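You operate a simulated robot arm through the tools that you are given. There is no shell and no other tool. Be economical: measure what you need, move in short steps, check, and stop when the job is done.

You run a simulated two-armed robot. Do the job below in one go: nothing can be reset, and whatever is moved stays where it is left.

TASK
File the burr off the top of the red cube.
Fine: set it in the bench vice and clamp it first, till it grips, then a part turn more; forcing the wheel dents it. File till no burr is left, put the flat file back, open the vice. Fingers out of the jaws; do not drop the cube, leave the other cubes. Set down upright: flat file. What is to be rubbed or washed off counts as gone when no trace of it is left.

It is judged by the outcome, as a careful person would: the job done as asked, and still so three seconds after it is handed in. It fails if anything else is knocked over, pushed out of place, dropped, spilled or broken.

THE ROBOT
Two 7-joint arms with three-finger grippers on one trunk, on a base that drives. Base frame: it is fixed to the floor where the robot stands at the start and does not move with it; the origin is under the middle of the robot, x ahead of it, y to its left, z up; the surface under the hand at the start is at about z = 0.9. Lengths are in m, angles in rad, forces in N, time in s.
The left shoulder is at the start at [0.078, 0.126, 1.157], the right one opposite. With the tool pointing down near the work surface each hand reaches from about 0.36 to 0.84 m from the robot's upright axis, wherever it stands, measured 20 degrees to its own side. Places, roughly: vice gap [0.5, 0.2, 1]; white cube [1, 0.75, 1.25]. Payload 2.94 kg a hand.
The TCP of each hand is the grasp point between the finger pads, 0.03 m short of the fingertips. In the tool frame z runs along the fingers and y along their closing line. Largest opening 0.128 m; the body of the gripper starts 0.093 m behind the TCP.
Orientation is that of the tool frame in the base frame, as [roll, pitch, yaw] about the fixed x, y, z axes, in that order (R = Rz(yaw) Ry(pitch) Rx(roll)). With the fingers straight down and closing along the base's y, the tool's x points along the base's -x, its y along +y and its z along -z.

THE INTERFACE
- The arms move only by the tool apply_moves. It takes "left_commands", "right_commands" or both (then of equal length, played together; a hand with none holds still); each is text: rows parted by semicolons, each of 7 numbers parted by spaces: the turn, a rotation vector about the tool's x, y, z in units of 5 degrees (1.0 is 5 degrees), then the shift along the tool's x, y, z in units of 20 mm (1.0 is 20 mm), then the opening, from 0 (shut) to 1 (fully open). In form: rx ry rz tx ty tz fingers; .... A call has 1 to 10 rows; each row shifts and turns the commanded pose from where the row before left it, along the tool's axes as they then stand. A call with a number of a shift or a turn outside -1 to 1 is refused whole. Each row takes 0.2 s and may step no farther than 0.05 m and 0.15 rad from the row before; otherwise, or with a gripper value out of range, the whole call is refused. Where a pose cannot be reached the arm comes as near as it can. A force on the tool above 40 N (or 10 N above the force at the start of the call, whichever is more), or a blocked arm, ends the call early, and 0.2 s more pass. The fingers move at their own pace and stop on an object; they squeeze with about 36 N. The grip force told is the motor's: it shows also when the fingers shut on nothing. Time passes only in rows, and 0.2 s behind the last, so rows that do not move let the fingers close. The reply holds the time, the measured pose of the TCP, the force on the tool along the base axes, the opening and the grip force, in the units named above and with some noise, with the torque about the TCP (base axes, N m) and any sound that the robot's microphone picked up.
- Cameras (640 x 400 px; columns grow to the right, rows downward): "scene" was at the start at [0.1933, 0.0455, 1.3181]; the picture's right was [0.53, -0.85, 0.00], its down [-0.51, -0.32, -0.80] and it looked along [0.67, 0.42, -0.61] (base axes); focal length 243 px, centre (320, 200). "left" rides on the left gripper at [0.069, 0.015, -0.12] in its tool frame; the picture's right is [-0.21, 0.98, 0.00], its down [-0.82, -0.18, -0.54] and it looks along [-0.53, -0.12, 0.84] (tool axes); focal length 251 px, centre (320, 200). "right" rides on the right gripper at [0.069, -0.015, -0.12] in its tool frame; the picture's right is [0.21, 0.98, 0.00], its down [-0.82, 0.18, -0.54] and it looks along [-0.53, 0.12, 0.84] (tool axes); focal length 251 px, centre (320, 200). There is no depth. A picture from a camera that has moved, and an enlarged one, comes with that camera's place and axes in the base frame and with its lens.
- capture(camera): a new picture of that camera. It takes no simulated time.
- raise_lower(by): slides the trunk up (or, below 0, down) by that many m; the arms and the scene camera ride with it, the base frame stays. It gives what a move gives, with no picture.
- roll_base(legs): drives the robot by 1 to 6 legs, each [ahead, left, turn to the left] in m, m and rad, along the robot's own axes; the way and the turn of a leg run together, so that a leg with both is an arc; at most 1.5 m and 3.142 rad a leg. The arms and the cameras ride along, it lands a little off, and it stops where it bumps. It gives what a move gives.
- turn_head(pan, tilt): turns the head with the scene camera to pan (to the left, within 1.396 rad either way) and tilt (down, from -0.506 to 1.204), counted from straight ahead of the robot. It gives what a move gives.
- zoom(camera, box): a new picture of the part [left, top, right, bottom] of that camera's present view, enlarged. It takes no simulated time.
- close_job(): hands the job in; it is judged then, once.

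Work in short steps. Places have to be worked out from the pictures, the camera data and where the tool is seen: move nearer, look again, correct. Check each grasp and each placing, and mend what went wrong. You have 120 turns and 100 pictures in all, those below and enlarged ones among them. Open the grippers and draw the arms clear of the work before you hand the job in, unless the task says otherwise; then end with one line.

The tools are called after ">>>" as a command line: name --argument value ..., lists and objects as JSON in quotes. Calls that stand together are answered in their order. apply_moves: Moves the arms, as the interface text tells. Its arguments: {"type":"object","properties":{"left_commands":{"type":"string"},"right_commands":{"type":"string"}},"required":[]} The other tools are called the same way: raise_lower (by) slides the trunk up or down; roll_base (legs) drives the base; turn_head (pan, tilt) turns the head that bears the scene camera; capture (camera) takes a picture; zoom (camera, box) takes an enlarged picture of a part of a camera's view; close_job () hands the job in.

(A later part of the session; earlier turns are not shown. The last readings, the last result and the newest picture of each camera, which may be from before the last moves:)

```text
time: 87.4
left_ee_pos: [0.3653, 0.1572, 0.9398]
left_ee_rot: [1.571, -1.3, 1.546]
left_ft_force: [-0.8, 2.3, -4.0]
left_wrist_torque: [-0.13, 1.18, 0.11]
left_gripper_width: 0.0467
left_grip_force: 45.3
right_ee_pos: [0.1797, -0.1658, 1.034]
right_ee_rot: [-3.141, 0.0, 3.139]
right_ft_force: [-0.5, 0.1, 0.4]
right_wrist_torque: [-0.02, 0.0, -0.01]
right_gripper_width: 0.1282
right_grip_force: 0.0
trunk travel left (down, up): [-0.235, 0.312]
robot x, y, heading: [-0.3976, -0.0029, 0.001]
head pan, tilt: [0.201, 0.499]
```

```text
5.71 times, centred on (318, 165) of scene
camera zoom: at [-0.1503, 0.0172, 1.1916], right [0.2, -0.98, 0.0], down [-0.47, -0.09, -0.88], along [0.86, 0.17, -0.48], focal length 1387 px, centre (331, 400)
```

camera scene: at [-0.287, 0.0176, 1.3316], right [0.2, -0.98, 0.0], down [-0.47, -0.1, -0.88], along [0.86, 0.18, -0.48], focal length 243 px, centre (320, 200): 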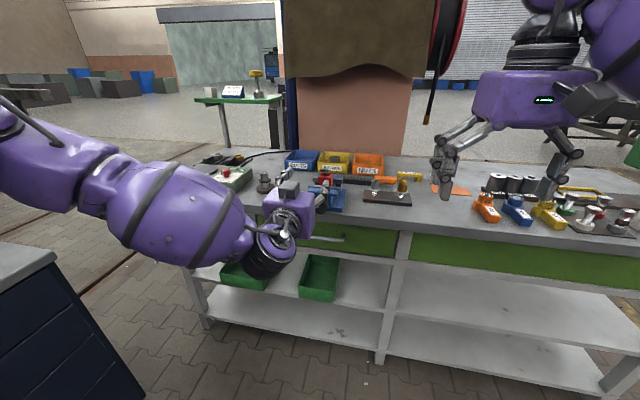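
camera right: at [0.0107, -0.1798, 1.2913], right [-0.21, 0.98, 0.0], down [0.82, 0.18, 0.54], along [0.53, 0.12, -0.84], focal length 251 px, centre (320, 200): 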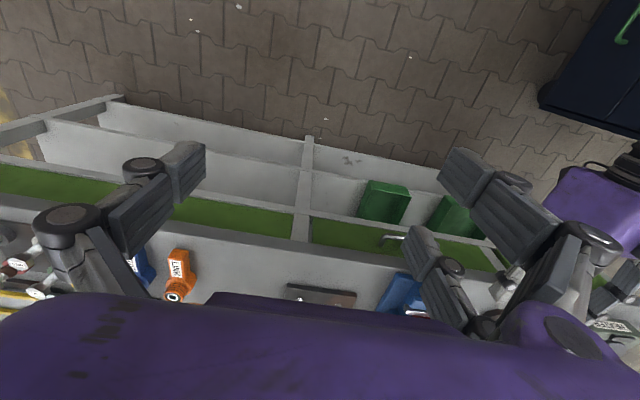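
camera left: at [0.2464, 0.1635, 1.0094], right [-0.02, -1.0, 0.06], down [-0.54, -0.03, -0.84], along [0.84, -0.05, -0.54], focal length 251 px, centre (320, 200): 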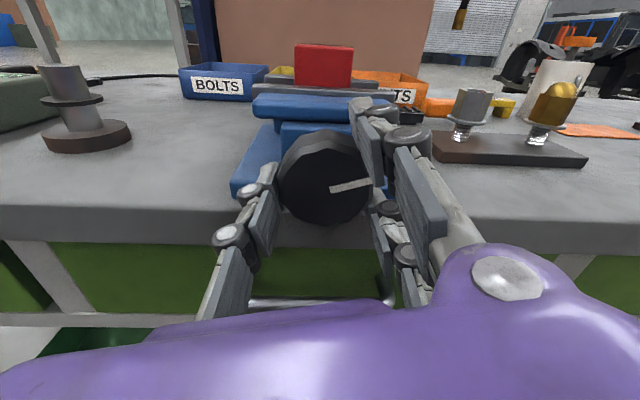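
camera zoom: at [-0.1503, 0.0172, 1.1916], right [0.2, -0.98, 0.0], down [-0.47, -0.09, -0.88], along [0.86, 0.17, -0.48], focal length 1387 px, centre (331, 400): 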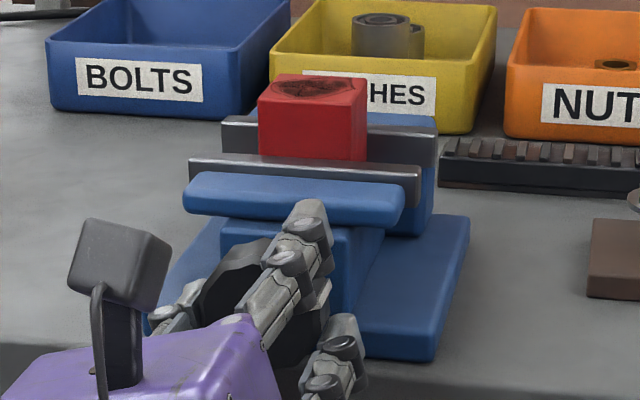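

The knob does turn with the hand (mark fixed in hand view). I carry on clockwise, torque watched per step.

>>> apply_moves --left_commands "0 0 1 0.014 0 0 0.3;0 0 1 0.014 0 0 0.3;0 0 1 0.014 0 0 0.3;0 0 1 0.014 0 0 0.3;0 0 1 0.014 0 0 0.3;0 0 1 0.014 0 0 0.3;0 0 1 0.014 0 0 0.3;0 0 1 0.014 0 0 0.3"

>>> apply_moves --left_commands "0 0 1 0.014 0 0 0.3;0 0 1 0.014 0 0 0.3;0 0 1 0.014 0 0 0.3;0 0 1 0.014 0 0 0.3;0 0 1 0.014 0 0 0.3;0 0 1 0.014 0 0 0.3"

>>> zoom --camera "scene" --box '[296, 138, 344, 168]'

```text
time: 89.2
left_ee_pos: [0.3651, 0.1562, 0.9416]
left_ee_rot: [-1.572, -1.143, -1.593]
left_ft_force: [3.0, 0.2, -4.7]
left_wrist_torque: [-0.14, 1.2, 0.77]
left_gripper_width: 0.0465
left_grip_force: 45.0
right_ee_pos: [0.1806, -0.1666, 1.0325]
right_ee_rot: [3.141, -0.001, 3.14]
right_ft_force: [-0.3, 0.8, 0.3]
right_wrist_torque: [0.01, -0.01, 0.0]
right_gripper_width: 0.1278
right_grip_force: 0.1
trunk travel left (down, up): [-0.235, 0.312]
robot x, y, heading: [-0.393, -0.0003, 0.005]
head pan, tilt: [0.201, 0.499]
```

```text
time: 90.6
left_ee_pos: [0.3659, 0.1561, 0.9426]
left_ee_rot: [-1.574, -0.62, -1.593]
left_ft_force: [0.9, -0.1, -7.0]
left_wrist_torque: [-0.15, 0.97, 0.62]
left_gripper_width: 0.0465
left_grip_force: 45.0
right_ee_pos: [0.1813, -0.1672, 1.0321]
right_ee_rot: [-3.141, -0.002, 3.141]
right_ft_force: [0.8, 0.1, 0.1]
right_wrist_torque: [-0.02, 0.0, 0.03]
right_gripper_width: 0.128
right_grip_force: 0.0
trunk travel left (down, up): [-0.235, 0.312]
robot x, y, heading: [-0.3992, 0.0017, -0.003]
head pan, tilt: [0.201, 0.499]
```

```text
13.33 times, centred on (320, 153) of scene
camera zoom: at [-0.15, 0.0171, 1.1915], right [0.2, -0.98, 0.0], down [-0.47, -0.09, -0.88], along [0.86, 0.17, -0.48], focal length 3237 px, centre (320, 827)
```

zoom: 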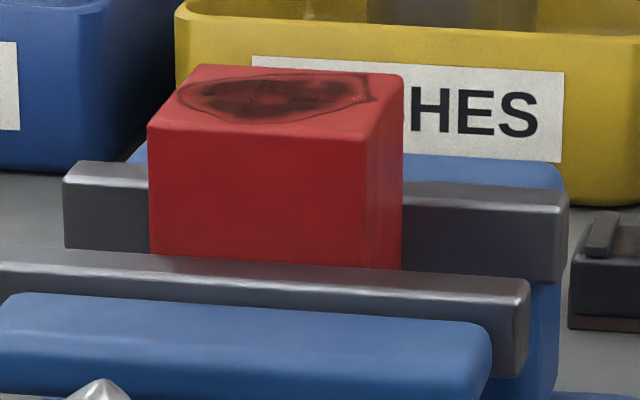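

Progress per turn is hard to judge at this low angle, so I bring the right-hand camera over for a steeper look into the gap.

>>> apply_moves --right_commands "0 0 0 0 0 -1 1;0 0 0 0 0 -1 1;0 0 0 -1 0.8 -1 1;0 0 0 -1 0.8 -1 1;0 0 0 -1 0.8 -1 1;0 0 0 -1 0.8 -1 1;0 0 0 -1 0.8 -1 1;0 0 0 -1 0.8 -0.5 1;0 0 0 -1 0.8 0 1"

>>> capture --camera "right"

```text
time: 92.8
left_ee_pos: [0.3656, 0.1555, 0.9427]
left_ee_rot: [-1.573, -0.619, -1.589]
left_ft_force: [4.0, -1.6, -2.3]
left_wrist_torque: [0.02, 0.03, 0.42]
left_gripper_width: 0.0466
left_grip_force: 44.8
right_ee_pos: [0.3236, -0.1139, 1.1746]
right_ee_rot: [3.089, -0.04, 3.057]
right_ft_force: [0.5, 0.4, 0.5]
right_wrist_torque: [0.01, -0.02, 0.01]
right_gripper_width: 0.1281
right_grip_force: 0.1
right hand out of reach, approached as far as the arm can: row 9
trunk travel left (down, up): [-0.235, 0.312]
robot x, y, heading: [-0.3969, -0.0014, -0.001]
head pan, tilt: [0.201, 0.499]
stopped in row 9 (right hand): the arm was blocked; the commanded pose is now the measured one
```

```text
44 pictures are left
camera right: at [0.2578, -0.1284, 1.2953], right [-0.13, 0.99, 0.06], down [0.85, 0.08, 0.52], along [0.51, 0.12, -0.85], focal length 251 px, centre (320, 200)
```

right: 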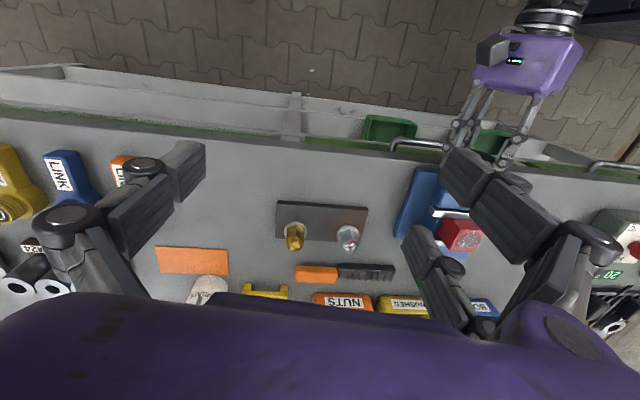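

>>> zoom --camera "right" --box '[390, 150, 518, 270]'

```text
3.33 times, centred on (454, 210) of right
camera zoom: at [0.2578, -0.1284, 1.2953], right [-0.13, 0.99, 0.06], down [0.85, 0.08, 0.52], along [0.51, 0.12, -0.85], focal length 838 px, centre (-127, 167)
```

zoom: 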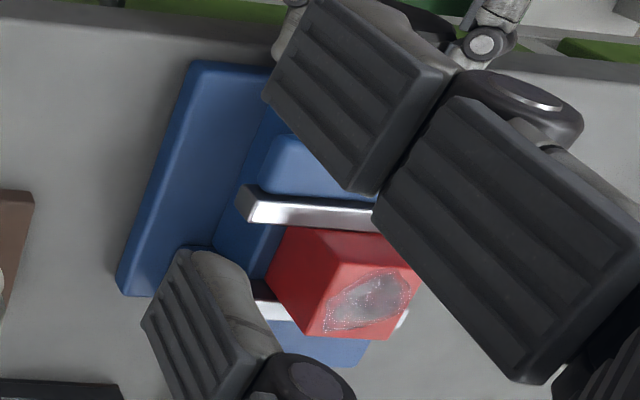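

Here the front jaw edge is at x≈0.4585, ~4 mm short of the cube, so the travel is nearer 4.6 mm a turn; about one more turn is needed. I finish this wind, then release and rewind.

>>> apply_moves --left_commands "0 0 1 0.014 0 0 0.3;0 0 1 0.014 0 0 0.3;0 0 1 0.014 0 0 0.3;0 0 1 0.014 0 0 0.3;0 0 1 0.014 0 0 0.3;0 0 1 0.014 0 0 0.3;0 0 1 0.014 0 0 0.3;0 0 1 0.014 0 0 0.3;0 0 1 0.014 0 0 0.3;0 0 1 0.014 0 0 0.3"

>>> apply_moves --left_commands "0 0 1 0.014 0 0 0.3;0 0 1 0.014 0 0 0.3;0 0 0 0 0 0 0.6;0 0 0 0 0 0 0.8;0 0 0 0 0 0 0.8;0 0 0 0 0 -1 0.8;0 0 0 0 0 -1 0.8;0 0 0 0 0 -0.5 0.8"

```text
time: 95.0
left_ee_pos: [0.3644, 0.1527, 0.9429]
left_ee_rot: [-1.572, 0.252, -1.592]
left_ft_force: [2.9, 2.3, -4.9]
left_wrist_torque: [-0.2, 0.81, 0.36]
left_gripper_width: 0.0468
left_grip_force: 45.0
right_ee_pos: [0.3238, -0.1107, 1.174]
right_ee_rot: [3.091, -0.041, 3.061]
right_ft_force: [-0.5, 0.5, -0.4]
right_wrist_torque: [-0.01, 0.0, 0.01]
right_gripper_width: 0.1283
right_grip_force: 0.2
trunk travel left (down, up): [-0.235, 0.312]
robot x, y, heading: [-0.3966, -0.0007, -0.001]
head pan, tilt: [0.201, 0.499]
```

```text
time: 96.8
left_ee_pos: [0.315, 0.153, 0.9437]
left_ee_rot: [-1.571, 0.427, -1.594]
left_ft_force: [0.0, -0.3, 0.5]
left_wrist_torque: [0.04, 0.03, 0.03]
left_gripper_width: 0.1024
left_grip_force: 0.0
right_ee_pos: [0.3229, -0.1096, 1.1757]
right_ee_rot: [3.092, -0.038, 3.062]
right_ft_force: [-0.8, 0.5, 0.0]
right_wrist_torque: [0.01, 0.01, 0.0]
right_gripper_width: 0.1277
right_grip_force: 0.1
trunk travel left (down, up): [-0.235, 0.312]
robot x, y, heading: [-0.3936, -0.0028, -0.004]
head pan, tilt: [0.201, 0.499]
```

Torque on the knob rose slowly to 0.2 N m. Before rewinding I look at the gap again.

>>> zoom --camera "right" --box '[420, 185, 500, 255]'

>>> zoom --camera "scene" --box '[286, 138, 346, 178]'

```text
5.71 times, centred on (460, 220) of right
camera zoom: at [0.257, -0.1249, 1.2955], right [-0.13, 0.99, 0.06], down [0.85, 0.09, 0.52], along [0.51, 0.12, -0.85], focal length 1437 px, centre (-480, 86)
```

zoom: 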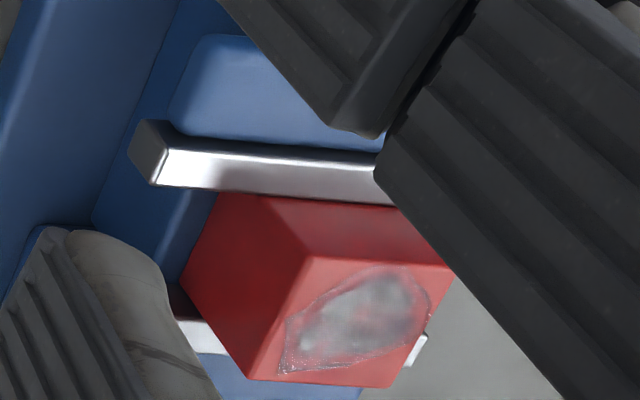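

```text
10.00 times, centred on (316, 158) of scene
camera zoom: at [-0.1546, 0.027, 1.1887], right [0.31, -0.95, 0.0], down [-0.48, -0.16, -0.86], along [0.82, 0.27, -0.51], focal length 2428 px, centre (360, 620)
```

zoom: 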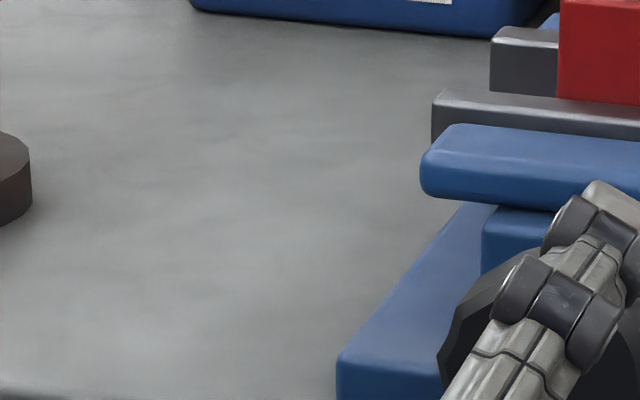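

From two views, ~10 mm of gap is still left before the cube, so about two more turns are needed. I move the right arm back off where it was blocked, and rewind the left wrist 350°.

>>> apply_moves --left_commands "0 0 -1 0 0 0 0.8;0 0 -1 0 0 0 0.8;0 0 -1 0 0 0 0.8;0 0 -1 0 0 0 0.8;0 0 -1 0 0 0 0.8;0 0 -1 0 0 0 0.8;0 0 -1 0 0 0 0.8;0 0 -1 0 0 0 0.8;0 0 -1 0 0 0 0.8;0 0 -1 0 0 0 0.8" --right_commands "0 0 0 0.5 -0.5 0 1;0 0 0 0.5 -0.5 0 1;0 0 0 0.5 -0.5 0 1;0 0 0 0.5 -0.5 0 1;0 0 0 0.5 -0.5 0 1;0 0 0 0.5 -0.5 0 1;0 0 0 0.5 0 0 1;0 0 0 0.5 0 0 1;0 0 0 0 0 0 1;0 0 0 0 0 0 1"

>>> apply_moves --left_commands "0 0 -1 0 0 0 0.8;0 0 -1 0 0 0 0.8;0 0 -1 0 0 0 0.8;0 0 -1 0 0 0 0.8;0 0 -1 0 0 0 0.8;0 0 -1 0 0 0 0.8;0 0 -1 0 0 0 0.8;0 0 -1 0 0 0 0.8;0 0 -1 0 0 0 0.8;0 0 -1 0 0 0 0.8"

>>> apply_moves --left_commands "0 0 -1 0 0 0 0.8;0 0 -1 0 0 0 0.8;0 0 -1 0 0 0 0.8;0 0 -1 0 0 0 0.8;0 0 -1 0 0 0 0.8;0 0 -1 0 0 0 0.8;0 0 -1 0 0 0 0.8;0 0 -1 0 0 0 0.8;0 0 -1 0 0 0 0.8;0 0 -1 0 0 0 0.8"

>>> apply_moves --left_commands "0 0 -1 0 0 0 0.8;0 0 -1 0 0 0 0.8;0 0 -1 0 0 0 0.8;0 0 -1 0 0 0 0.8;0 0 -1 0 0 0 0.8;0 0 -1 0 0 0 0.8;0 0 -1 0 0 0 0.8;0 0 -1 0 0 0 0.8;0 0 -1 0 0 0 0.8;0 0 -1 0 0 0 0.8"

>>> apply_moves --left_commands "0 0 -1 0 0 0 0.8;0 0 -1 0 0 0 0.8;0 0 -1 0 0 0 0.8;0 0 -1 0 0 0 0.8;0 0 -1 0 0 0 0.8;0 0 -1 0 0 0 0.8;0 0 -1 0 0 0 0.8;0 0 -1 0 0 0 0.8;0 0 -1 0 0 0 0.8;0 0 -1 0 0 0 0.8"

>>> apply_moves --left_commands "0 0 -1 0 0 0 0.8;0 0 -1 0 0 0 0.8;0 0 -1 0 0 0 0.8;0 0 -1 0 0 0 0.8;0 0 -1 0 0 0 0.8;0 0 -1 0 0 0 0.8;0 0 -1 0 0 0 0.8;0 0 -1 0 0 0 0.8;0 0 -1 0 0 0 0.8;0 0 -1 0 0 0 0.8"

>>> apply_moves --left_commands "0 0 -1 0 0 0 0.8;0 0 -1 0 0 0 0.8;0 0 -1 0 0 0 0.8;0 0 -1 0 0 0 0.8;0 0 -1 0 0 0 0.8;0 0 -1 0 0 0 0.8;0 0 -1 0 0 0 0.8;0 0 -1 0 0 0 0.8;0 0 -1 0 0 0 0.8;0 0 -1 0 0 0 0.8"

>>> zoom --camera "scene" --box '[270, 130, 366, 200]'

```text
time: 99.0
left_ee_pos: [0.3154, 0.1529, 0.9432]
left_ee_rot: [-1.572, -0.449, -1.594]
left_ft_force: [0.1, 0.6, -0.2]
left_wrist_torque: [-0.03, -0.03, 0.0]
left_gripper_width: 0.1027
left_grip_force: 0.0
right_ee_pos: [0.2394, -0.1596, 1.176]
right_ee_rot: [3.096, -0.038, 3.069]
right_ft_force: [0.6, -0.4, -0.4]
right_wrist_torque: [0.0, -0.05, -0.02]
right_gripper_width: 0.1283
right_grip_force: 0.1
trunk travel left (down, up): [-0.235, 0.312]
robot x, y, heading: [-0.3959, -0.0024, -0.002]
head pan, tilt: [0.201, 0.499]
```

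```text
time: 101.2
left_ee_pos: [0.314, 0.1539, 0.9451]
left_ee_rot: [-1.572, -1.321, -1.59]
left_ft_force: [0.1, 0.4, 0.1]
left_wrist_torque: [0.02, -0.01, 0.02]
left_gripper_width: 0.1023
left_grip_force: 0.0
right_ee_pos: [0.238, -0.1606, 1.1747]
right_ee_rot: [3.096, -0.038, 3.068]
right_ft_force: [0.3, -0.4, 0.7]
right_wrist_torque: [0.02, 0.02, 0.01]
right_gripper_width: 0.1278
right_grip_force: 0.1
trunk travel left (down, up): [-0.235, 0.312]
robot x, y, heading: [-0.398, -0.0021, -0.001]
head pan, tilt: [0.201, 0.499]
```

```text
time: 103.4
left_ee_pos: [0.3149, 0.1541, 0.944]
left_ee_rot: [1.57, -0.949, 1.547]
left_ft_force: [0.6, 0.7, 0.0]
left_wrist_torque: [-0.02, -0.03, 0.01]
left_gripper_width: 0.1026
left_grip_force: 0.1
right_ee_pos: [0.2388, -0.1596, 1.1764]
right_ee_rot: [3.097, -0.037, 3.065]
right_ft_force: [0.8, -0.2, 0.3]
right_wrist_torque: [-0.01, 0.0, 0.02]
right_gripper_width: 0.1281
right_grip_force: 0.1
trunk travel left (down, up): [-0.235, 0.312]
robot x, y, heading: [-0.3934, -0.0011, 0.001]
head pan, tilt: [0.201, 0.499]
```

```text
time: 105.6
left_ee_pos: [0.3148, 0.153, 0.9427]
left_ee_rot: [1.571, -0.075, 1.549]
left_ft_force: [-0.2, 0.0, 0.0]
left_wrist_torque: [-0.03, -0.03, -0.03]
left_gripper_width: 0.1025
left_grip_force: 0.2
right_ee_pos: [0.2394, -0.1596, 1.1749]
right_ee_rot: [3.096, -0.038, 3.066]
right_ft_force: [-0.4, -0.9, -0.5]
right_wrist_torque: [-0.01, -0.02, 0.0]
right_gripper_width: 0.1281
right_grip_force: 0.2
trunk travel left (down, up): [-0.235, 0.312]
robot x, y, heading: [-0.3975, -0.0043, 0.002]
head pan, tilt: [0.201, 0.499]
```

```text
time: 107.8
left_ee_pos: [0.3141, 0.1534, 0.9437]
left_ee_rot: [1.571, 0.797, 1.551]
left_ft_force: [1.0, 0.9, 0.0]
left_wrist_torque: [0.0, -0.01, -0.04]
left_gripper_width: 0.1023
left_grip_force: 0.0
right_ee_pos: [0.2384, -0.1592, 1.1755]
right_ee_rot: [3.098, -0.039, 3.068]
right_ft_force: [0.6, -0.7, 0.6]
right_wrist_torque: [-0.02, -0.01, -0.03]
right_gripper_width: 0.1281
right_grip_force: 0.0
trunk travel left (down, up): [-0.235, 0.312]
robot x, y, heading: [-0.3958, -0.0005, -0.004]
head pan, tilt: [0.201, 0.499]
```

```text
time: 110.0
left_ee_pos: [0.3154, 0.152, 0.9436]
left_ee_rot: [-1.574, 1.472, -1.595]
left_ft_force: [-0.1, -0.2, -0.3]
left_wrist_torque: [-0.02, 0.0, -0.01]
left_gripper_width: 0.1023
left_grip_force: 0.0
right_ee_pos: [0.2386, -0.1585, 1.1754]
right_ee_rot: [3.096, -0.038, 3.067]
right_ft_force: [0.4, 0.1, -0.4]
right_wrist_torque: [0.04, -0.01, -0.02]
right_gripper_width: 0.1279
right_grip_force: 0.0
trunk travel left (down, up): [-0.235, 0.312]
robot x, y, heading: [-0.3958, 0.001, -0.001]
head pan, tilt: [0.201, 0.499]
```

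```text
time: 112.2
left_ee_pos: [0.3152, 0.1536, 0.943]
left_ee_rot: [-1.57, 0.598, -1.593]
left_ft_force: [0.1, 0.3, 0.6]
left_wrist_torque: [-0.02, 0.02, 0.01]
left_gripper_width: 0.1023
left_grip_force: 0.0
right_ee_pos: [0.2385, -0.1587, 1.1753]
right_ee_rot: [3.1, -0.038, 3.066]
right_ft_force: [-0.2, -1.1, -1.3]
right_wrist_torque: [-0.03, 0.02, 0.01]
right_gripper_width: 0.1281
right_grip_force: 0.1
trunk travel left (down, up): [-0.235, 0.312]
robot x, y, heading: [-0.3998, -0.0021, 0.001]
head pan, tilt: [0.201, 0.499]
```

```text
5.71 times, centred on (318, 165) of scene
camera zoom: at [-0.1508, 0.0171, 1.1917], right [0.2, -0.98, 0.0], down [-0.47, -0.09, -0.88], along [0.86, 0.17, -0.48], focal length 1387 px, centre (331, 400)
```

zoom: 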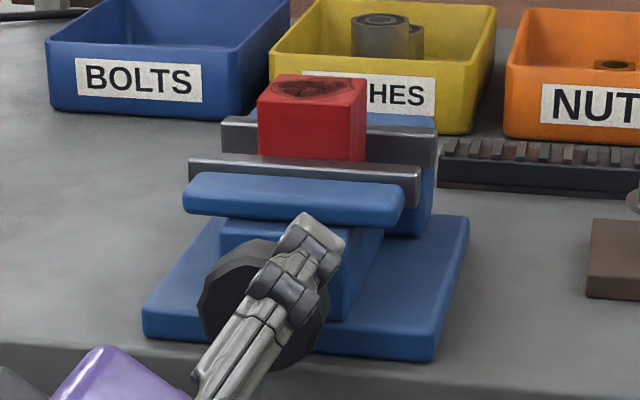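

Comparing views afresh, the jaw has hardly moved since ~430° of turn and torque has been rising since: it may already be gripping. I zoom on both cube faces to check for any gap.

>>> zoom --camera "scene" --box '[296, 138, 344, 168]'

>>> zoom --camera "right" --box '[420, 200, 580, 300]'

```text
13.33 times, centred on (320, 153) of scene
camera zoom: at [-0.1508, 0.0171, 1.1917], right [0.2, -0.98, 0.0], down [-0.47, -0.09, -0.88], along [0.86, 0.17, -0.48], focal length 3237 px, centre (320, 827)
```

zoom: 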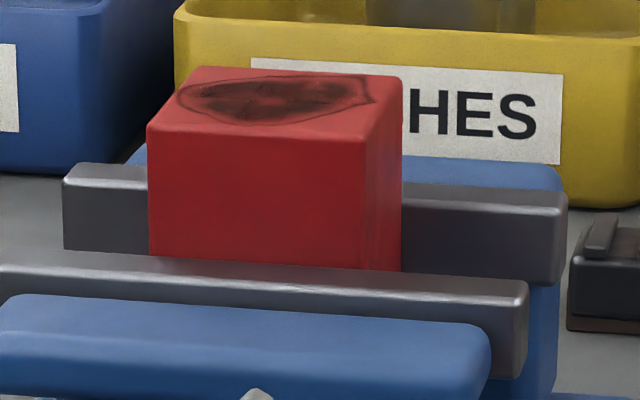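

```text
4.00 times, centred on (500, 250) of right
camera zoom: at [0.1729, -0.1741, 1.2953], right [-0.14, 0.99, 0.05], down [0.85, 0.09, 0.52], along [0.51, 0.12, -0.86], focal length 1006 px, centre (-400, 0)
```

zoom: 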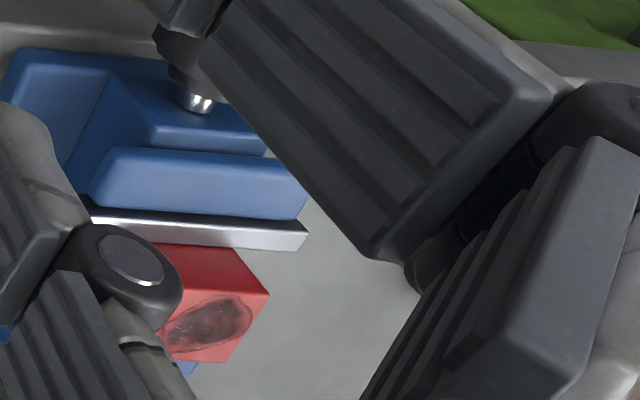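

Jaw position has been constant (74–76) since ~440°, while knob torque climbed from 0.06 to 0.20 N m, so it has gripped and about half a turn more has been added. I check the knob's mark to make sure it really turned and did not slip.

>>> capture --camera "left"

```text
37 pictures are left
camera left: at [0.1949, 0.108, 0.8918], right [0.02, 0.73, -0.69], down [-0.53, 0.59, 0.61], along [0.85, 0.35, 0.39], focal length 251 px, centre (320, 200)
```

left: 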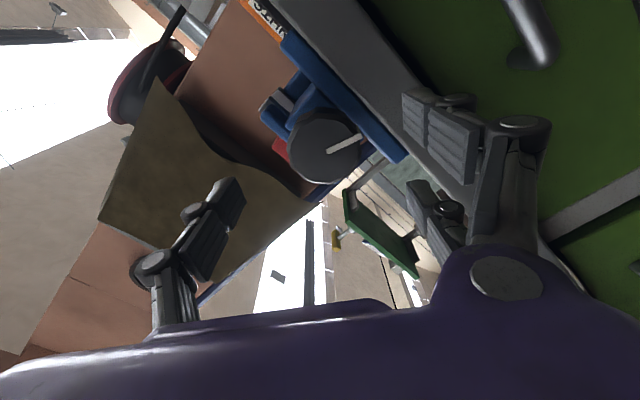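

The mark shows ~645° total with no slip or spring-back. I withdraw, raise the trunk and drive forward for a steep look into the gap before filing.

>>> apply_moves --left_commands "0 0 0 0 0 -1 0.8;0 0 0 0 0 -1 0.8;0 0 0 0 0 -1 0.8"

>>> raise_lower --by 0.3

>>> roll_base --legs '[[0.28, 0, 0]]'

>>> turn_head --pan 0.35 --tilt 0.95

>>> capture --camera "scene"

```text
time: 113.0
left_ee_pos: [0.2549, 0.1549, 0.9444]
left_ee_rot: [-1.57, 0.599, -1.592]
left_ft_force: [-0.1, -0.1, -0.5]
left_wrist_torque: [0.01, 0.0, -0.01]
left_gripper_width: 0.1024
left_grip_force: 0.0
right_ee_pos: [0.2382, -0.1603, 1.1753]
right_ee_rot: [3.096, -0.038, 3.066]
right_ft_force: [0.2, 0.7, -0.1]
right_wrist_torque: [0.01, -0.02, 0.03]
right_gripper_width: 0.1281
right_grip_force: 0.0
trunk travel left (down, up): [-0.235, 0.312]
robot x, y, heading: [-0.3953, -0.0018, -0.008]
head pan, tilt: [0.201, 0.499]
```

```text
time: 116.0
left_ee_pos: [0.2, 0.1551, 1.422]
left_ee_rot: [-1.229, 0.58, -1.401]
left_ft_force: [-0.3, -0.8, -0.8]
left_wrist_torque: [-0.02, 0.0, 0.03]
left_gripper_width: 0.1022
left_grip_force: 0.1
right_ee_pos: [0.2365, -0.1597, 1.4801]
right_ee_rot: [3.096, -0.031, 3.069]
right_ft_force: [0.5, -0.1, -0.4]
right_wrist_torque: [0.01, 0.03, -0.01]
right_gripper_width: 0.1281
right_grip_force: 0.1
trunk travel left (down, up): [-0.535, 0.012]
robot x, y, heading: [-0.3969, 0.0017, -0.007]
head pan, tilt: [0.201, 0.499]
```

```text
time: 117.9
left_ee_pos: [0.4728, 0.1534, 1.4237]
left_ee_rot: [-1.226, 0.577, -1.398]
left_ft_force: [-0.5, 0.3, 0.0]
left_wrist_torque: [-0.02, 0.04, 0.03]
left_gripper_width: 0.1024
left_grip_force: 0.2
right_ee_pos: [0.51, -0.1612, 1.4827]
right_ee_rot: [3.097, -0.029, 3.066]
right_ft_force: [-0.8, 0.6, 0.3]
right_wrist_torque: [-0.04, -0.06, 0.02]
right_gripper_width: 0.128
right_grip_force: 0.1
trunk travel left (down, up): [-0.535, 0.012]
robot x, y, heading: [-0.1188, -0.0006, -0.002]
head pan, tilt: [0.201, 0.499]
```

```text
time: 118.8
left_ee_pos: [0.4763, 0.1537, 1.4211]
left_ee_rot: [-1.228, 0.577, -1.401]
left_ft_force: [-0.5, -0.1, 0.0]
left_wrist_torque: [0.0, -0.05, 0.01]
left_gripper_width: 0.1021
left_grip_force: 0.0
right_ee_pos: [0.5134, -0.1609, 1.4805]
right_ee_rot: [3.097, -0.028, 3.067]
right_ft_force: [-0.1, 0.4, 0.6]
right_wrist_torque: [0.0, 0.02, -0.03]
right_gripper_width: 0.1281
right_grip_force: 0.2
trunk travel left (down, up): [-0.535, 0.012]
robot x, y, heading: [-0.1204, -0.0054, 0.0]
head pan, tilt: [0.351, 0.949]
```

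```text
36 pictures are left
camera scene: at [-0.0312, 0.0231, 1.4737], right [0.34, -0.94, 0.0], down [-0.76, -0.28, -0.58], along [0.55, 0.2, -0.81], focal length 243 px, centre (320, 200)
```

scene: 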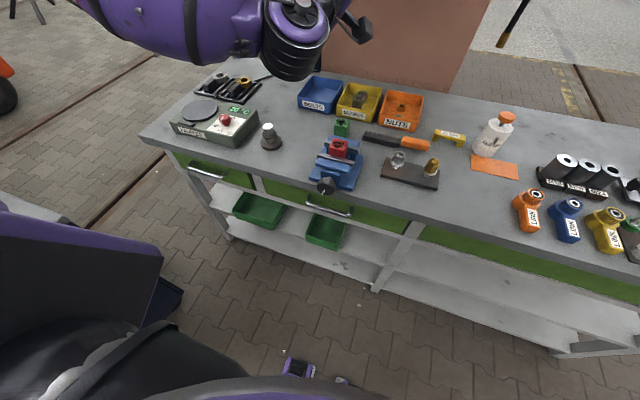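

Everything on the bench is in place. I zoom into the vice from here.

>>> zoom --camera "scene" --box '[310, 120, 374, 200]'

>>> zoom --camera "scene" --box '[322, 130, 362, 155]'

```text
5.00 times, centred on (342, 160) of scene
camera zoom: at [-0.0312, 0.0231, 1.4737], right [0.34, -0.94, 0.0], down [-0.76, -0.28, -0.58], along [0.55, 0.2, -0.81], focal length 1214 px, centre (210, 400)
```

zoom: 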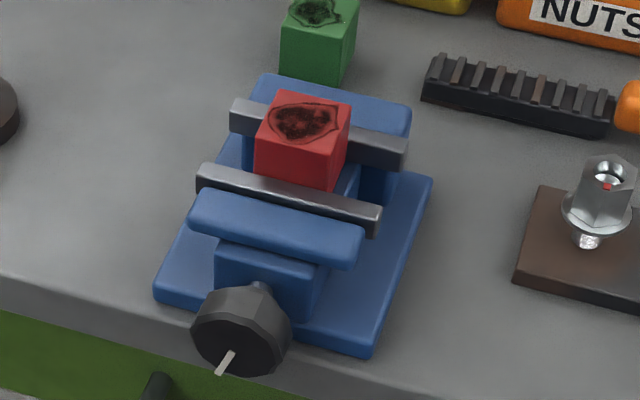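

```text
16.00 times, centred on (342, 142) of scene
camera zoom: at [-0.0312, 0.0231, 1.4737], right [0.34, -0.94, 0.0], down [-0.76, -0.28, -0.58], along [0.55, 0.2, -0.81], focal length 3885 px, centre (-32, 1120)
```

zoom: 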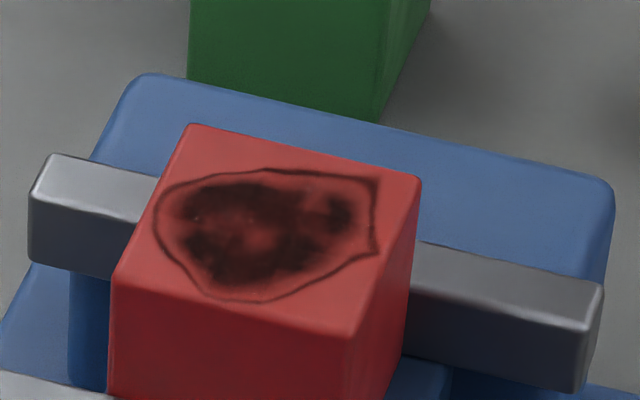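

I take one more strong zoom on the front jaw–cube line.

>>> zoom --camera "scene" --box '[322, 144, 362, 169]'

```text
16.00 times, centred on (342, 156) of scene
camera zoom: at [-0.0312, 0.0231, 1.4737], right [0.34, -0.94, 0.0], down [-0.76, -0.28, -0.58], along [0.55, 0.2, -0.81], focal length 3885 px, centre (-32, 896)
```

zoom: 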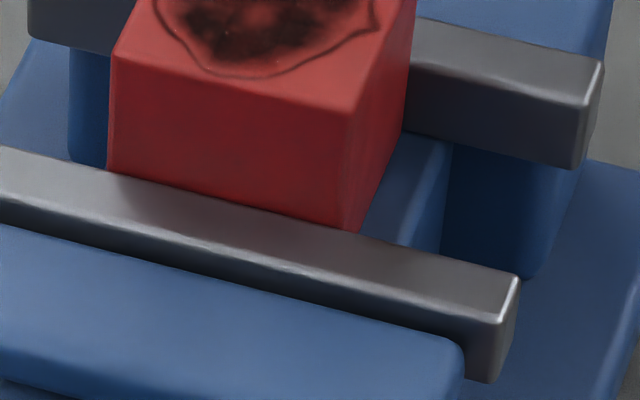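

Measured in this one view: front jaw face x≈0.4615, rear jaw 0.5087, so 47 mm between jaws for a 44 mm cube — it is not gripping yet, ~3 mm (about 0.6 turn) remain. I go back to the wheel.

>>> roll_base --legs '[[-0.28, 0, 0]]'

>>> turn_head --pan 0.2 --tilt 0.7

>>> raise_lower --by -0.15

>>> capture --camera "scene"

```text
time: 120.8
left_ee_pos: [0.1978, 0.1551, 1.4215]
left_ee_rot: [-1.231, 0.579, -1.405]
left_ft_force: [0.3, -0.4, -0.5]
left_wrist_torque: [-0.01, -0.01, 0.0]
left_gripper_width: 0.1022
left_grip_force: 0.1
right_ee_pos: [0.2317, -0.1602, 1.4794]
right_ee_rot: [3.096, -0.032, 3.068]
right_ft_force: [0.4, -0.4, -0.4]
right_wrist_torque: [-0.03, 0.07, 0.02]
right_gripper_width: 0.128
right_grip_force: 0.1
trunk travel left (down, up): [-0.535, 0.012]
robot x, y, heading: [-0.3993, 0.0013, 0.0]
head pan, tilt: [0.351, 0.949]
```

```text
time: 121.6
left_ee_pos: [0.1935, 0.1555, 1.4231]
left_ee_rot: [-1.227, 0.581, -1.401]
left_ft_force: [0.1, 0.1, 0.3]
left_wrist_torque: [0.02, 0.03, 0.02]
left_gripper_width: 0.1021
left_grip_force: 0.2
right_ee_pos: [0.2298, -0.1607, 1.4811]
right_ee_rot: [3.096, -0.031, 3.065]
right_ft_force: [-0.4, 0.3, -0.2]
right_wrist_torque: [0.03, -0.03, 0.04]
right_gripper_width: 0.1281
right_grip_force: 0.1
trunk travel left (down, up): [-0.535, 0.012]
robot x, y, heading: [-0.3987, -0.0023, -0.003]
head pan, tilt: [0.201, 0.7]
```

```text
time: 123.3
left_ee_pos: [0.1938, 0.1548, 1.2736]
left_ee_rot: [-1.227, 0.577, -1.4]
left_ft_force: [-0.7, -0.2, 1.1]
left_wrist_torque: [0.0, 0.02, -0.03]
left_gripper_width: 0.1025
left_grip_force: 0.0
right_ee_pos: [0.2303, -0.1604, 1.3307]
right_ee_rot: [3.096, -0.028, 3.065]
right_ft_force: [-0.7, 0.3, 0.3]
right_wrist_torque: [0.04, -0.01, -0.03]
right_gripper_width: 0.128
right_grip_force: 0.1
trunk travel left (down, up): [-0.385, 0.162]
robot x, y, heading: [-0.3996, 0.0037, -0.002]
head pan, tilt: [0.201, 0.7]
```

```text
32 pictures are left
camera scene: at [-0.2006, 0.0153, 1.3242], right [0.2, -0.98, 0.0], down [-0.63, -0.13, -0.77], along [0.75, 0.15, -0.64], focal length 243 px, centre (320, 200)
```

scene: 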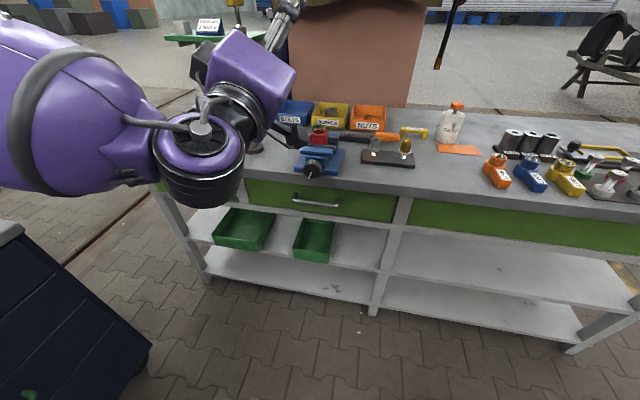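

I lower the trunk the rest and re-level the hand (its pose got 16° tipped up during the raise), then bring it down in front of the knob.

>>> raise_lower --by -0.15

>>> apply_moves --left_commands "-0.709 0.412 0 0 0 0 0.8;-0.709 0.412 0 0 0 0 0.8;-0.709 0.412 0 0 0 0 0.8;-0.709 0.412 0 0 0 0 0.8;0 0 0 0 0 0 0.8"

>>> apply_moves --left_commands "0 0 0 0.563 0.826 0 0.8;0 0 0 0.563 0.826 0 0.8;0 0 0 0.563 0.826 0 0.8;0 0 0 0.563 0.826 0 0.8;0 0 0 0.563 0.826 0 0.8;0 0 0 0.563 0.826 0 0.8;0 0 0 0.563 0.826 0 0.8"

```text
time: 125.1
left_ee_pos: [0.1996, 0.1541, 1.1159]
left_ee_rot: [-1.24, 0.58, -1.41]
left_ft_force: [-0.5, -0.7, -0.2]
left_wrist_torque: [0.02, -0.04, -0.01]
left_gripper_width: 0.1026
left_grip_force: 0.0
right_ee_pos: [0.2303, -0.1602, 1.1806]
right_ee_rot: [3.097, -0.027, 3.064]
right_ft_force: [0.1, -0.7, 1.0]
right_wrist_torque: [0.01, -0.02, 0.01]
right_gripper_width: 0.128
right_grip_force: 0.1
trunk travel left (down, up): [-0.235, 0.312]
robot x, y, heading: [-0.3976, 0.0006, -0.005]
head pan, tilt: [0.201, 0.7]
```

```text
time: 126.3
left_ee_pos: [0.2007, 0.1549, 1.1147]
left_ee_rot: [-1.586, 0.604, -1.581]
left_ft_force: [0.3, 0.7, -0.3]
left_wrist_torque: [-0.01, 0.0, 0.02]
left_gripper_width: 0.1025
left_grip_force: 0.0
right_ee_pos: [0.2306, -0.1615, 1.1798]
right_ee_rot: [3.096, -0.03, 3.065]
right_ft_force: [-1.1, 0.7, -0.3]
right_wrist_torque: [0.02, 0.01, 0.02]
right_gripper_width: 0.1279
right_grip_force: 0.1
trunk travel left (down, up): [-0.235, 0.312]
robot x, y, heading: [-0.3998, -0.0, -0.009]
head pan, tilt: [0.201, 0.7]
```

```text
time: 127.9
left_ee_pos: [0.209, 0.166, 0.9981]
left_ee_rot: [-1.588, 0.603, -1.58]
left_ft_force: [-0.1, -0.1, -0.1]
left_wrist_torque: [-0.02, -0.02, -0.02]
left_gripper_width: 0.1024
left_grip_force: 0.0
left hand out of reach, approached as far as the arm can: row 2, 3, 5
right_ee_pos: [0.2321, -0.16, 1.179]
right_ee_rot: [3.096, -0.03, 3.065]
right_ft_force: [0.8, -0.3, 0.0]
right_wrist_torque: [0.02, 0.0, 0.01]
right_gripper_width: 0.1279
right_grip_force: 0.0
trunk travel left (down, up): [-0.235, 0.312]
robot x, y, heading: [-0.3981, -0.0021, -0.003]
head pan, tilt: [0.201, 0.7]
```

Nearly there; forward a little, then down and onto the axis.

>>> apply_moves --left_commands "0 0 0 0 0 1 0.8;0 0 0 0 0 1 0.8;0 0 0 0.54 0.46 0 0.8;0 0 0 0.54 0.46 0 0.8;0 0 0 0.54 0.46 0 0.8;0 0 0 0.54 0.46 0 0.8;0 0 0 0 0 1 0.8;0 0 0 0 0 1 0.8;0 0 0 0 0 1 0.8;0 0 0 0 0 0 0.8"

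>>> capture --camera "left"

```text
time: 130.1
left_ee_pos: [0.3066, 0.1499, 0.9426]
left_ee_rot: [-1.584, 0.603, -1.582]
left_ft_force: [-0.2, -0.3, 0.6]
left_wrist_torque: [-0.02, 0.0, 0.06]
left_gripper_width: 0.1023
left_grip_force: 0.2
right_ee_pos: [0.2298, -0.1594, 1.1807]
right_ee_rot: [3.096, -0.03, 3.066]
right_ft_force: [-0.6, -0.1, 0.2]
right_wrist_torque: [0.01, -0.02, 0.0]
right_gripper_width: 0.128
right_grip_force: 0.1
trunk travel left (down, up): [-0.235, 0.312]
robot x, y, heading: [-0.3998, 0.0014, -0.003]
head pan, tilt: [0.201, 0.7]
```

```text
31 pictures are left
camera left: at [0.1873, 0.1025, 0.8921], right [-0.01, 0.73, -0.68], down [-0.53, 0.57, 0.62], along [0.85, 0.37, 0.39], focal length 251 px, centre (320, 200)
```

left: 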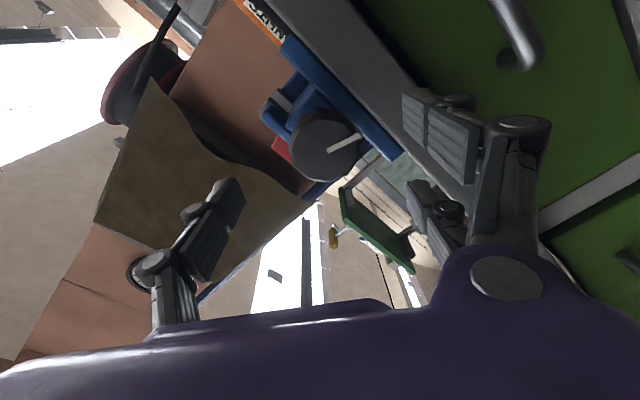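

Aligned, mark unchanged. I advance, grip, and turn 100° watching the torque.

>>> apply_moves --left_commands "0 0 0 0 0 1 0.8;0 0 0 0 0 1 0.8;0 0 0 0 0 0.95 0.8;0 0 0 0 0 0 0.6;0 0 0 0 0 0 0.4;0 0 0 0 0 0 0.3;0 0 0 0 0 0 0.3;0 0 0 0 0 0 0.3"

>>> apply_moves --left_commands "0 0 1 0.014 0 0 0.3;0 0 1 0.014 0 0 0.3;0 0 1 0.014 0 0 0.3;0 0 1 0.014 0 0 0.3;0 0 1 0.014 0 0 0.3;0 0 1 0.014 0 0 0.3;0 0 1 0.014 0 0 0.3;0 0 1 0.014 0 0 0.3;0 0 1 0.014 0 0 0.3;0 0 1 0.014 0 0 0.3"

>>> apply_moves --left_commands "0 0 1 0.014 0 0 0.3;0 0 1 0.014 0 0 0.3;0 0 1 0.014 0 0 0.3;0 0 1 0.014 0 0 0.3;0 0 1 0.014 0 0 0.3;0 0 1 0.014 0 0 0.3;0 0 1 0.014 0 0 0.3;0 0 1 0.014 0 0 0.3;0 0 1 0.014 0 0 0.3;0 0 1 0.014 0 0 0.3"

```text
time: 131.9
left_ee_pos: [0.3663, 0.1511, 0.9422]
left_ee_rot: [-1.584, 0.603, -1.578]
left_ft_force: [0.7, -0.5, 2.5]
left_wrist_torque: [-0.2, -0.08, -0.05]
left_gripper_width: 0.0467
left_grip_force: 45.0
right_ee_pos: [0.2302, -0.1605, 1.1799]
right_ee_rot: [3.096, -0.03, 3.065]
right_ft_force: [-0.2, -0.1, 0.1]
right_wrist_torque: [0.0, 0.01, 0.01]
right_gripper_width: 0.1282
right_grip_force: 0.0
trunk travel left (down, up): [-0.235, 0.312]
robot x, y, heading: [-0.4002, -0.0004, -0.005]
head pan, tilt: [0.201, 0.7]
```

```text
time: 134.1
left_ee_pos: [0.3664, 0.1501, 0.9395]
left_ee_rot: [-1.677, 1.477, -1.678]
left_ft_force: [1.0, 3.5, 8.7]
left_wrist_torque: [-0.23, 0.35, 0.55]
left_gripper_width: 0.0466
left_grip_force: 44.9
right_ee_pos: [0.231, -0.1601, 1.1801]
right_ee_rot: [3.096, -0.029, 3.066]
right_ft_force: [0.6, 0.7, -0.1]
right_wrist_torque: [-0.01, 0.01, 0.0]
right_gripper_width: 0.1281
right_grip_force: 0.1
trunk travel left (down, up): [-0.235, 0.312]
robot x, y, heading: [-0.399, -0.0019, -0.004]
head pan, tilt: [0.201, 0.7]
```

```text
time: 136.3
left_ee_pos: [0.3665, 0.1498, 0.9378]
left_ee_rot: [1.585, 0.793, 1.58]
left_ft_force: [3.2, 7.7, 12.3]
left_wrist_torque: [-0.23, 0.2, 1.04]
left_gripper_width: 0.0462
left_grip_force: 44.7
right_ee_pos: [0.231, -0.1607, 1.1805]
right_ee_rot: [3.096, -0.03, 3.066]
right_ft_force: [-0.7, -0.4, 0.3]
right_wrist_torque: [0.0, 0.0, 0.03]
right_gripper_width: 0.1282
right_grip_force: 0.0
trunk travel left (down, up): [-0.235, 0.312]
robot x, y, heading: [-0.4028, 0.0016, -0.004]
head pan, tilt: [0.201, 0.7]
```

Torque 0.20→0.23, still turning easily. On, in 30° steps with readings.

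>>> apply_moves --left_commands "0 0 1 0.014 0 0 0.3;0 0 1 0.014 0 0 0.3;0 0 1 0.014 0 0 0.3;0 0 1 0.014 0 0 0.3;0 0 1 0.014 0 0 0.3;0 0 1 0.014 0 0 0.3"

>>> apply_moves --left_commands "0 0 1 0.014 0 0 0.3;0 0 1 0.014 0 0 0.3;0 0 1 0.014 0 0 0.3;0 0 1 0.014 0 0 0.3;0 0 1 0.014 0 0 0.3;0 0 1 0.014 0 0 0.3"

>>> zoom --camera "scene" --box '[296, 115, 360, 185]'

```text
time: 137.7
left_ee_pos: [0.3664, 0.1525, 0.9373]
left_ee_rot: [1.579, 0.269, 1.571]
left_ft_force: [7.9, 6.0, 13.9]
left_wrist_torque: [-0.29, -0.12, 1.21]
left_gripper_width: 0.0463
left_grip_force: 44.7
right_ee_pos: [0.2311, -0.1614, 1.181]
right_ee_rot: [3.097, -0.03, 3.065]
right_ft_force: [0.3, -0.3, -0.4]
right_wrist_torque: [0.0, 0.04, -0.01]
right_gripper_width: 0.1281
right_grip_force: 0.0
trunk travel left (down, up): [-0.235, 0.312]
robot x, y, heading: [-0.4019, 0.0011, -0.003]
head pan, tilt: [0.201, 0.7]
```

```text
time: 139.1
left_ee_pos: [0.3667, 0.1533, 0.937]
left_ee_rot: [1.579, -0.255, 1.569]
left_ft_force: [8.5, 6.8, 15.0]
left_wrist_torque: [-0.33, -0.47, 1.21]
left_gripper_width: 0.0463
left_grip_force: 45.3
right_ee_pos: [0.2299, -0.1589, 1.1802]
right_ee_rot: [3.096, -0.031, 3.065]
right_ft_force: [0.4, 1.0, 0.0]
right_wrist_torque: [-0.01, 0.02, -0.01]
right_gripper_width: 0.128
right_grip_force: 0.1
trunk travel left (down, up): [-0.235, 0.312]
robot x, y, heading: [-0.4025, 0.0023, -0.006]
head pan, tilt: [0.201, 0.7]
```

```text
5.71 times, centred on (328, 150) of scene
camera zoom: at [-0.1617, 0.0157, 1.1742], right [0.2, -0.98, 0.0], down [-0.63, -0.13, -0.77], along [0.75, 0.15, -0.64], focal length 1387 px, centre (274, 486)
```

zoom: 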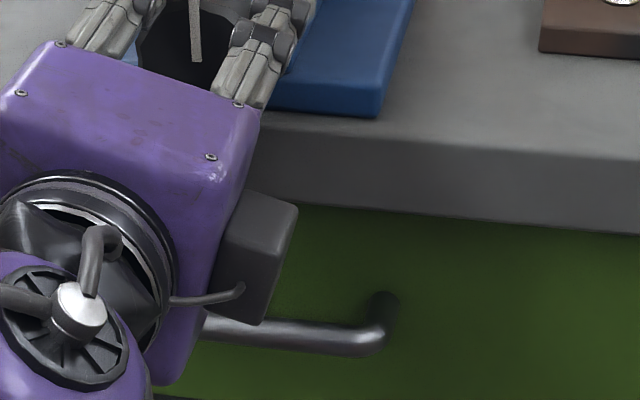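

>>> zoom --camera "scene" --box '[296, 85, 344, 115]'

```text
13.33 times, centred on (320, 100) of scene
camera zoom: at [-0.1617, 0.0157, 1.1742], right [0.2, -0.98, 0.0], down [-0.63, -0.13, -0.77], along [0.75, 0.15, -0.64], focal length 3237 px, centre (320, 1533)
```

zoom: 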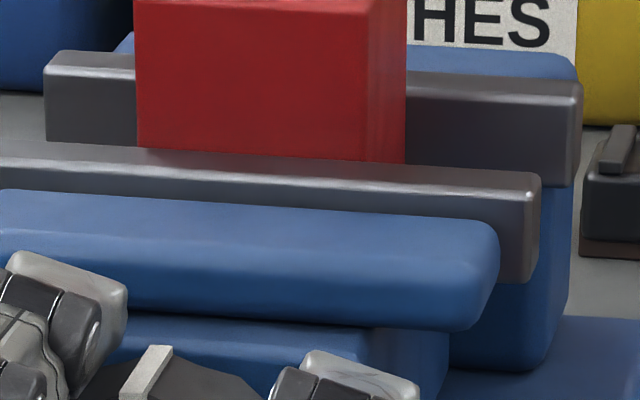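

Torque now climbs faster (0.33 N m), but I want certainty about the gap. I bring the right-hand camera lower and turned toward the vice for a steep look.

>>> apply_moves --right_commands "0 0 -1 0 0 1 1;0 0 -1 0 0 1 1;0 0 -1 0 0 0.5 1;0 0 -1 0 0 0 1;0 0 -1 0 0 0 1;0 0 -1 -1 0 0 1;0 0 0 -1 0 0 1;0 0 0 -1 0 0 1;0 0 0 -1 0 0 1;0 0 0 -1 0 0 1"

>>> capture --camera "right"

```text
time: 141.3
left_ee_pos: [0.3661, 0.1551, 0.936]
left_ee_rot: [1.58, -0.253, 1.566]
left_ft_force: [11.1, 8.1, 16.9]
left_wrist_torque: [-0.34, -0.57, -0.39]
left_gripper_width: 0.0463
left_grip_force: 45.2
right_ee_pos: [0.3162, -0.115, 1.1281]
right_ee_rot: [3.091, 0.0, -2.697]
right_ft_force: [0.7, -0.6, -0.3]
right_wrist_torque: [0.02, -0.03, 0.02]
right_gripper_width: 0.128
right_grip_force: 0.1
right hand out of reach, approached as far as the arm can: row 10
trunk travel left (down, up): [-0.235, 0.312]
robot x, y, heading: [-0.3985, -0.0014, -0.008]
head pan, tilt: [0.201, 0.7]
```

```text
28 pictures are left
camera right: at [0.2627, -0.1639, 1.2457], right [-0.61, 0.79, 0.05], down [0.68, 0.49, 0.55], along [0.41, 0.37, -0.83], focal length 251 px, centre (320, 200)
```

right: 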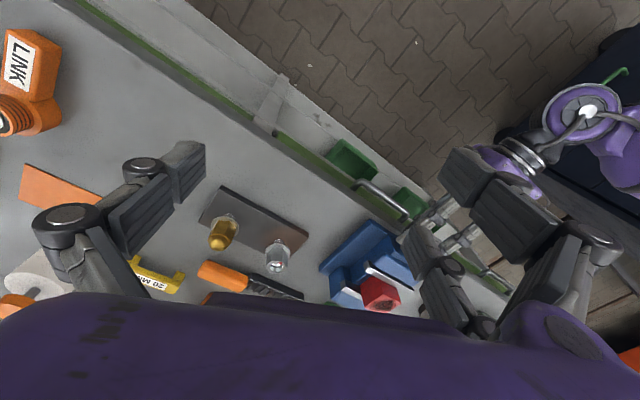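

The cube and both jaws are in view between the fingers; I enlarge that.

>>> zoom --camera "right" --box '[320, 250, 416, 315]'

```text
6.15 times, centred on (368, 282) of right
camera zoom: at [0.2627, -0.1639, 1.2457], right [-0.61, 0.79, 0.05], down [0.68, 0.49, 0.55], along [0.41, 0.37, -0.83], focal length 1547 px, centre (25, -308)
```

zoom: 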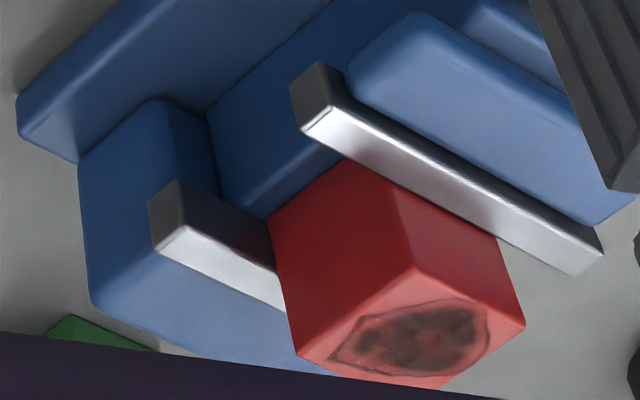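

Between the jaws I now measure ~46.3 mm (47.2 before, 57 at the start): about 5 mm a turn, ~2 mm (≈130°) left before it grips. I keep turning, easing the side load first.

>>> apply_moves --left_commands "0 0 1 0.12 -0.08 0 0.3;0 0 1 0.014 0 0 0.3;0 0 1 0.014 0 0 0.3;0 0 1 0.014 0 0 0.3;0 0 1 0.014 0 0 0.3;0 0 1 0.014 0 0 0.3;0 0 1 0.014 0 0 0.3;0 0 1 0.014 0 0 0.3"

>>> apply_moves --left_commands "0 0 1 0.014 0 0 0.3;0 0 1 0.014 0 0 0.3;0 0 1 0.014 0 0 0.3;0 0 1 0.014 0 0 0.3;0 0 1 0.014 0 0 0.3;0 0 1 0.014 0 0 0.3"

>>> apply_moves --left_commands "0 0 1 0.014 0 0 0.3;0 0 1 0.014 0 0 0.3;0 0 1 0.014 0 0 0.3;0 0 1 0.014 0 0 0.3"

```text
time: 143.1
left_ee_pos: [0.3655, 0.1556, 0.9386]
left_ee_rot: [1.587, -0.954, 1.555]
left_ft_force: [12.9, -4.8, 20.9]
left_wrist_torque: [-0.41, -0.62, 0.76]
left_gripper_width: 0.0464
left_grip_force: 45.2
right_ee_pos: [0.3152, -0.1177, 1.1272]
right_ee_rot: [3.087, -0.001, -2.696]
right_ft_force: [-0.3, 0.2, 0.7]
right_wrist_torque: [0.01, 0.01, -0.02]
right_gripper_width: 0.1281
right_grip_force: 0.2
trunk travel left (down, up): [-0.235, 0.312]
robot x, y, heading: [-0.4006, 0.0003, -0.004]
head pan, tilt: [0.201, 0.7]
```

```text
time: 144.5
left_ee_pos: [0.366, 0.1579, 0.9406]
left_ee_rot: [1.669, -1.477, 1.471]
left_ft_force: [13.9, -7.7, 20.9]
left_wrist_torque: [-0.43, -0.55, 0.58]
left_gripper_width: 0.0465
left_grip_force: 45.1
right_ee_pos: [0.3161, -0.1169, 1.1274]
right_ee_rot: [3.087, -0.001, -2.695]
right_ft_force: [0.6, -0.7, 0.4]
right_wrist_torque: [-0.02, 0.01, -0.01]
right_gripper_width: 0.1283
right_grip_force: 0.0
trunk travel left (down, up): [-0.235, 0.312]
robot x, y, heading: [-0.4008, -0.0003, -0.007]
head pan, tilt: [0.201, 0.7]
```

```text
time: 145.5
left_ee_pos: [0.3659, 0.1568, 0.9406]
left_ee_rot: [-1.607, -1.314, -1.54]
left_ft_force: [11.4, -8.3, 21.1]
left_wrist_torque: [-0.46, -0.28, 0.43]
left_gripper_width: 0.0464
left_grip_force: 45.0
right_ee_pos: [0.3165, -0.1161, 1.129]
right_ee_rot: [3.088, 0.0, -2.697]
right_ft_force: [0.1, 0.2, 0.1]
right_wrist_torque: [0.01, 0.01, -0.03]
right_gripper_width: 0.1281
right_grip_force: 0.1
trunk travel left (down, up): [-0.235, 0.312]
robot x, y, heading: [-0.4027, -0.0002, -0.002]
head pan, tilt: [0.201, 0.7]
```

Torque rises steadily (0.46 now). I compare the jaws in the same right-camera view to see if they still move.

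>>> zoom --camera "right" --box '[320, 250, 416, 315]'

```text
6.15 times, centred on (368, 282) of right
camera zoom: at [0.2625, -0.1658, 1.2454], right [-0.61, 0.79, 0.05], down [0.68, 0.49, 0.55], along [0.41, 0.37, -0.83], focal length 1547 px, centre (25, -308)
```

zoom: 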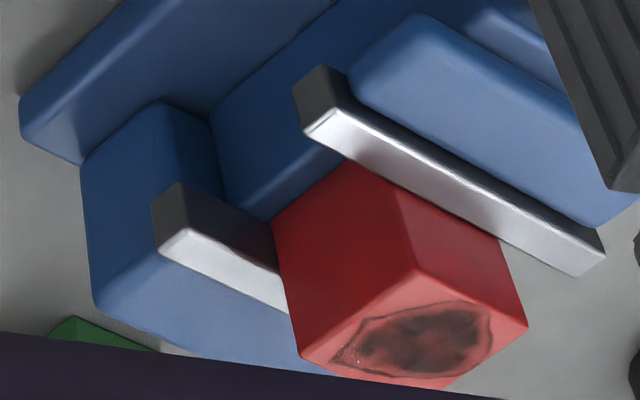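

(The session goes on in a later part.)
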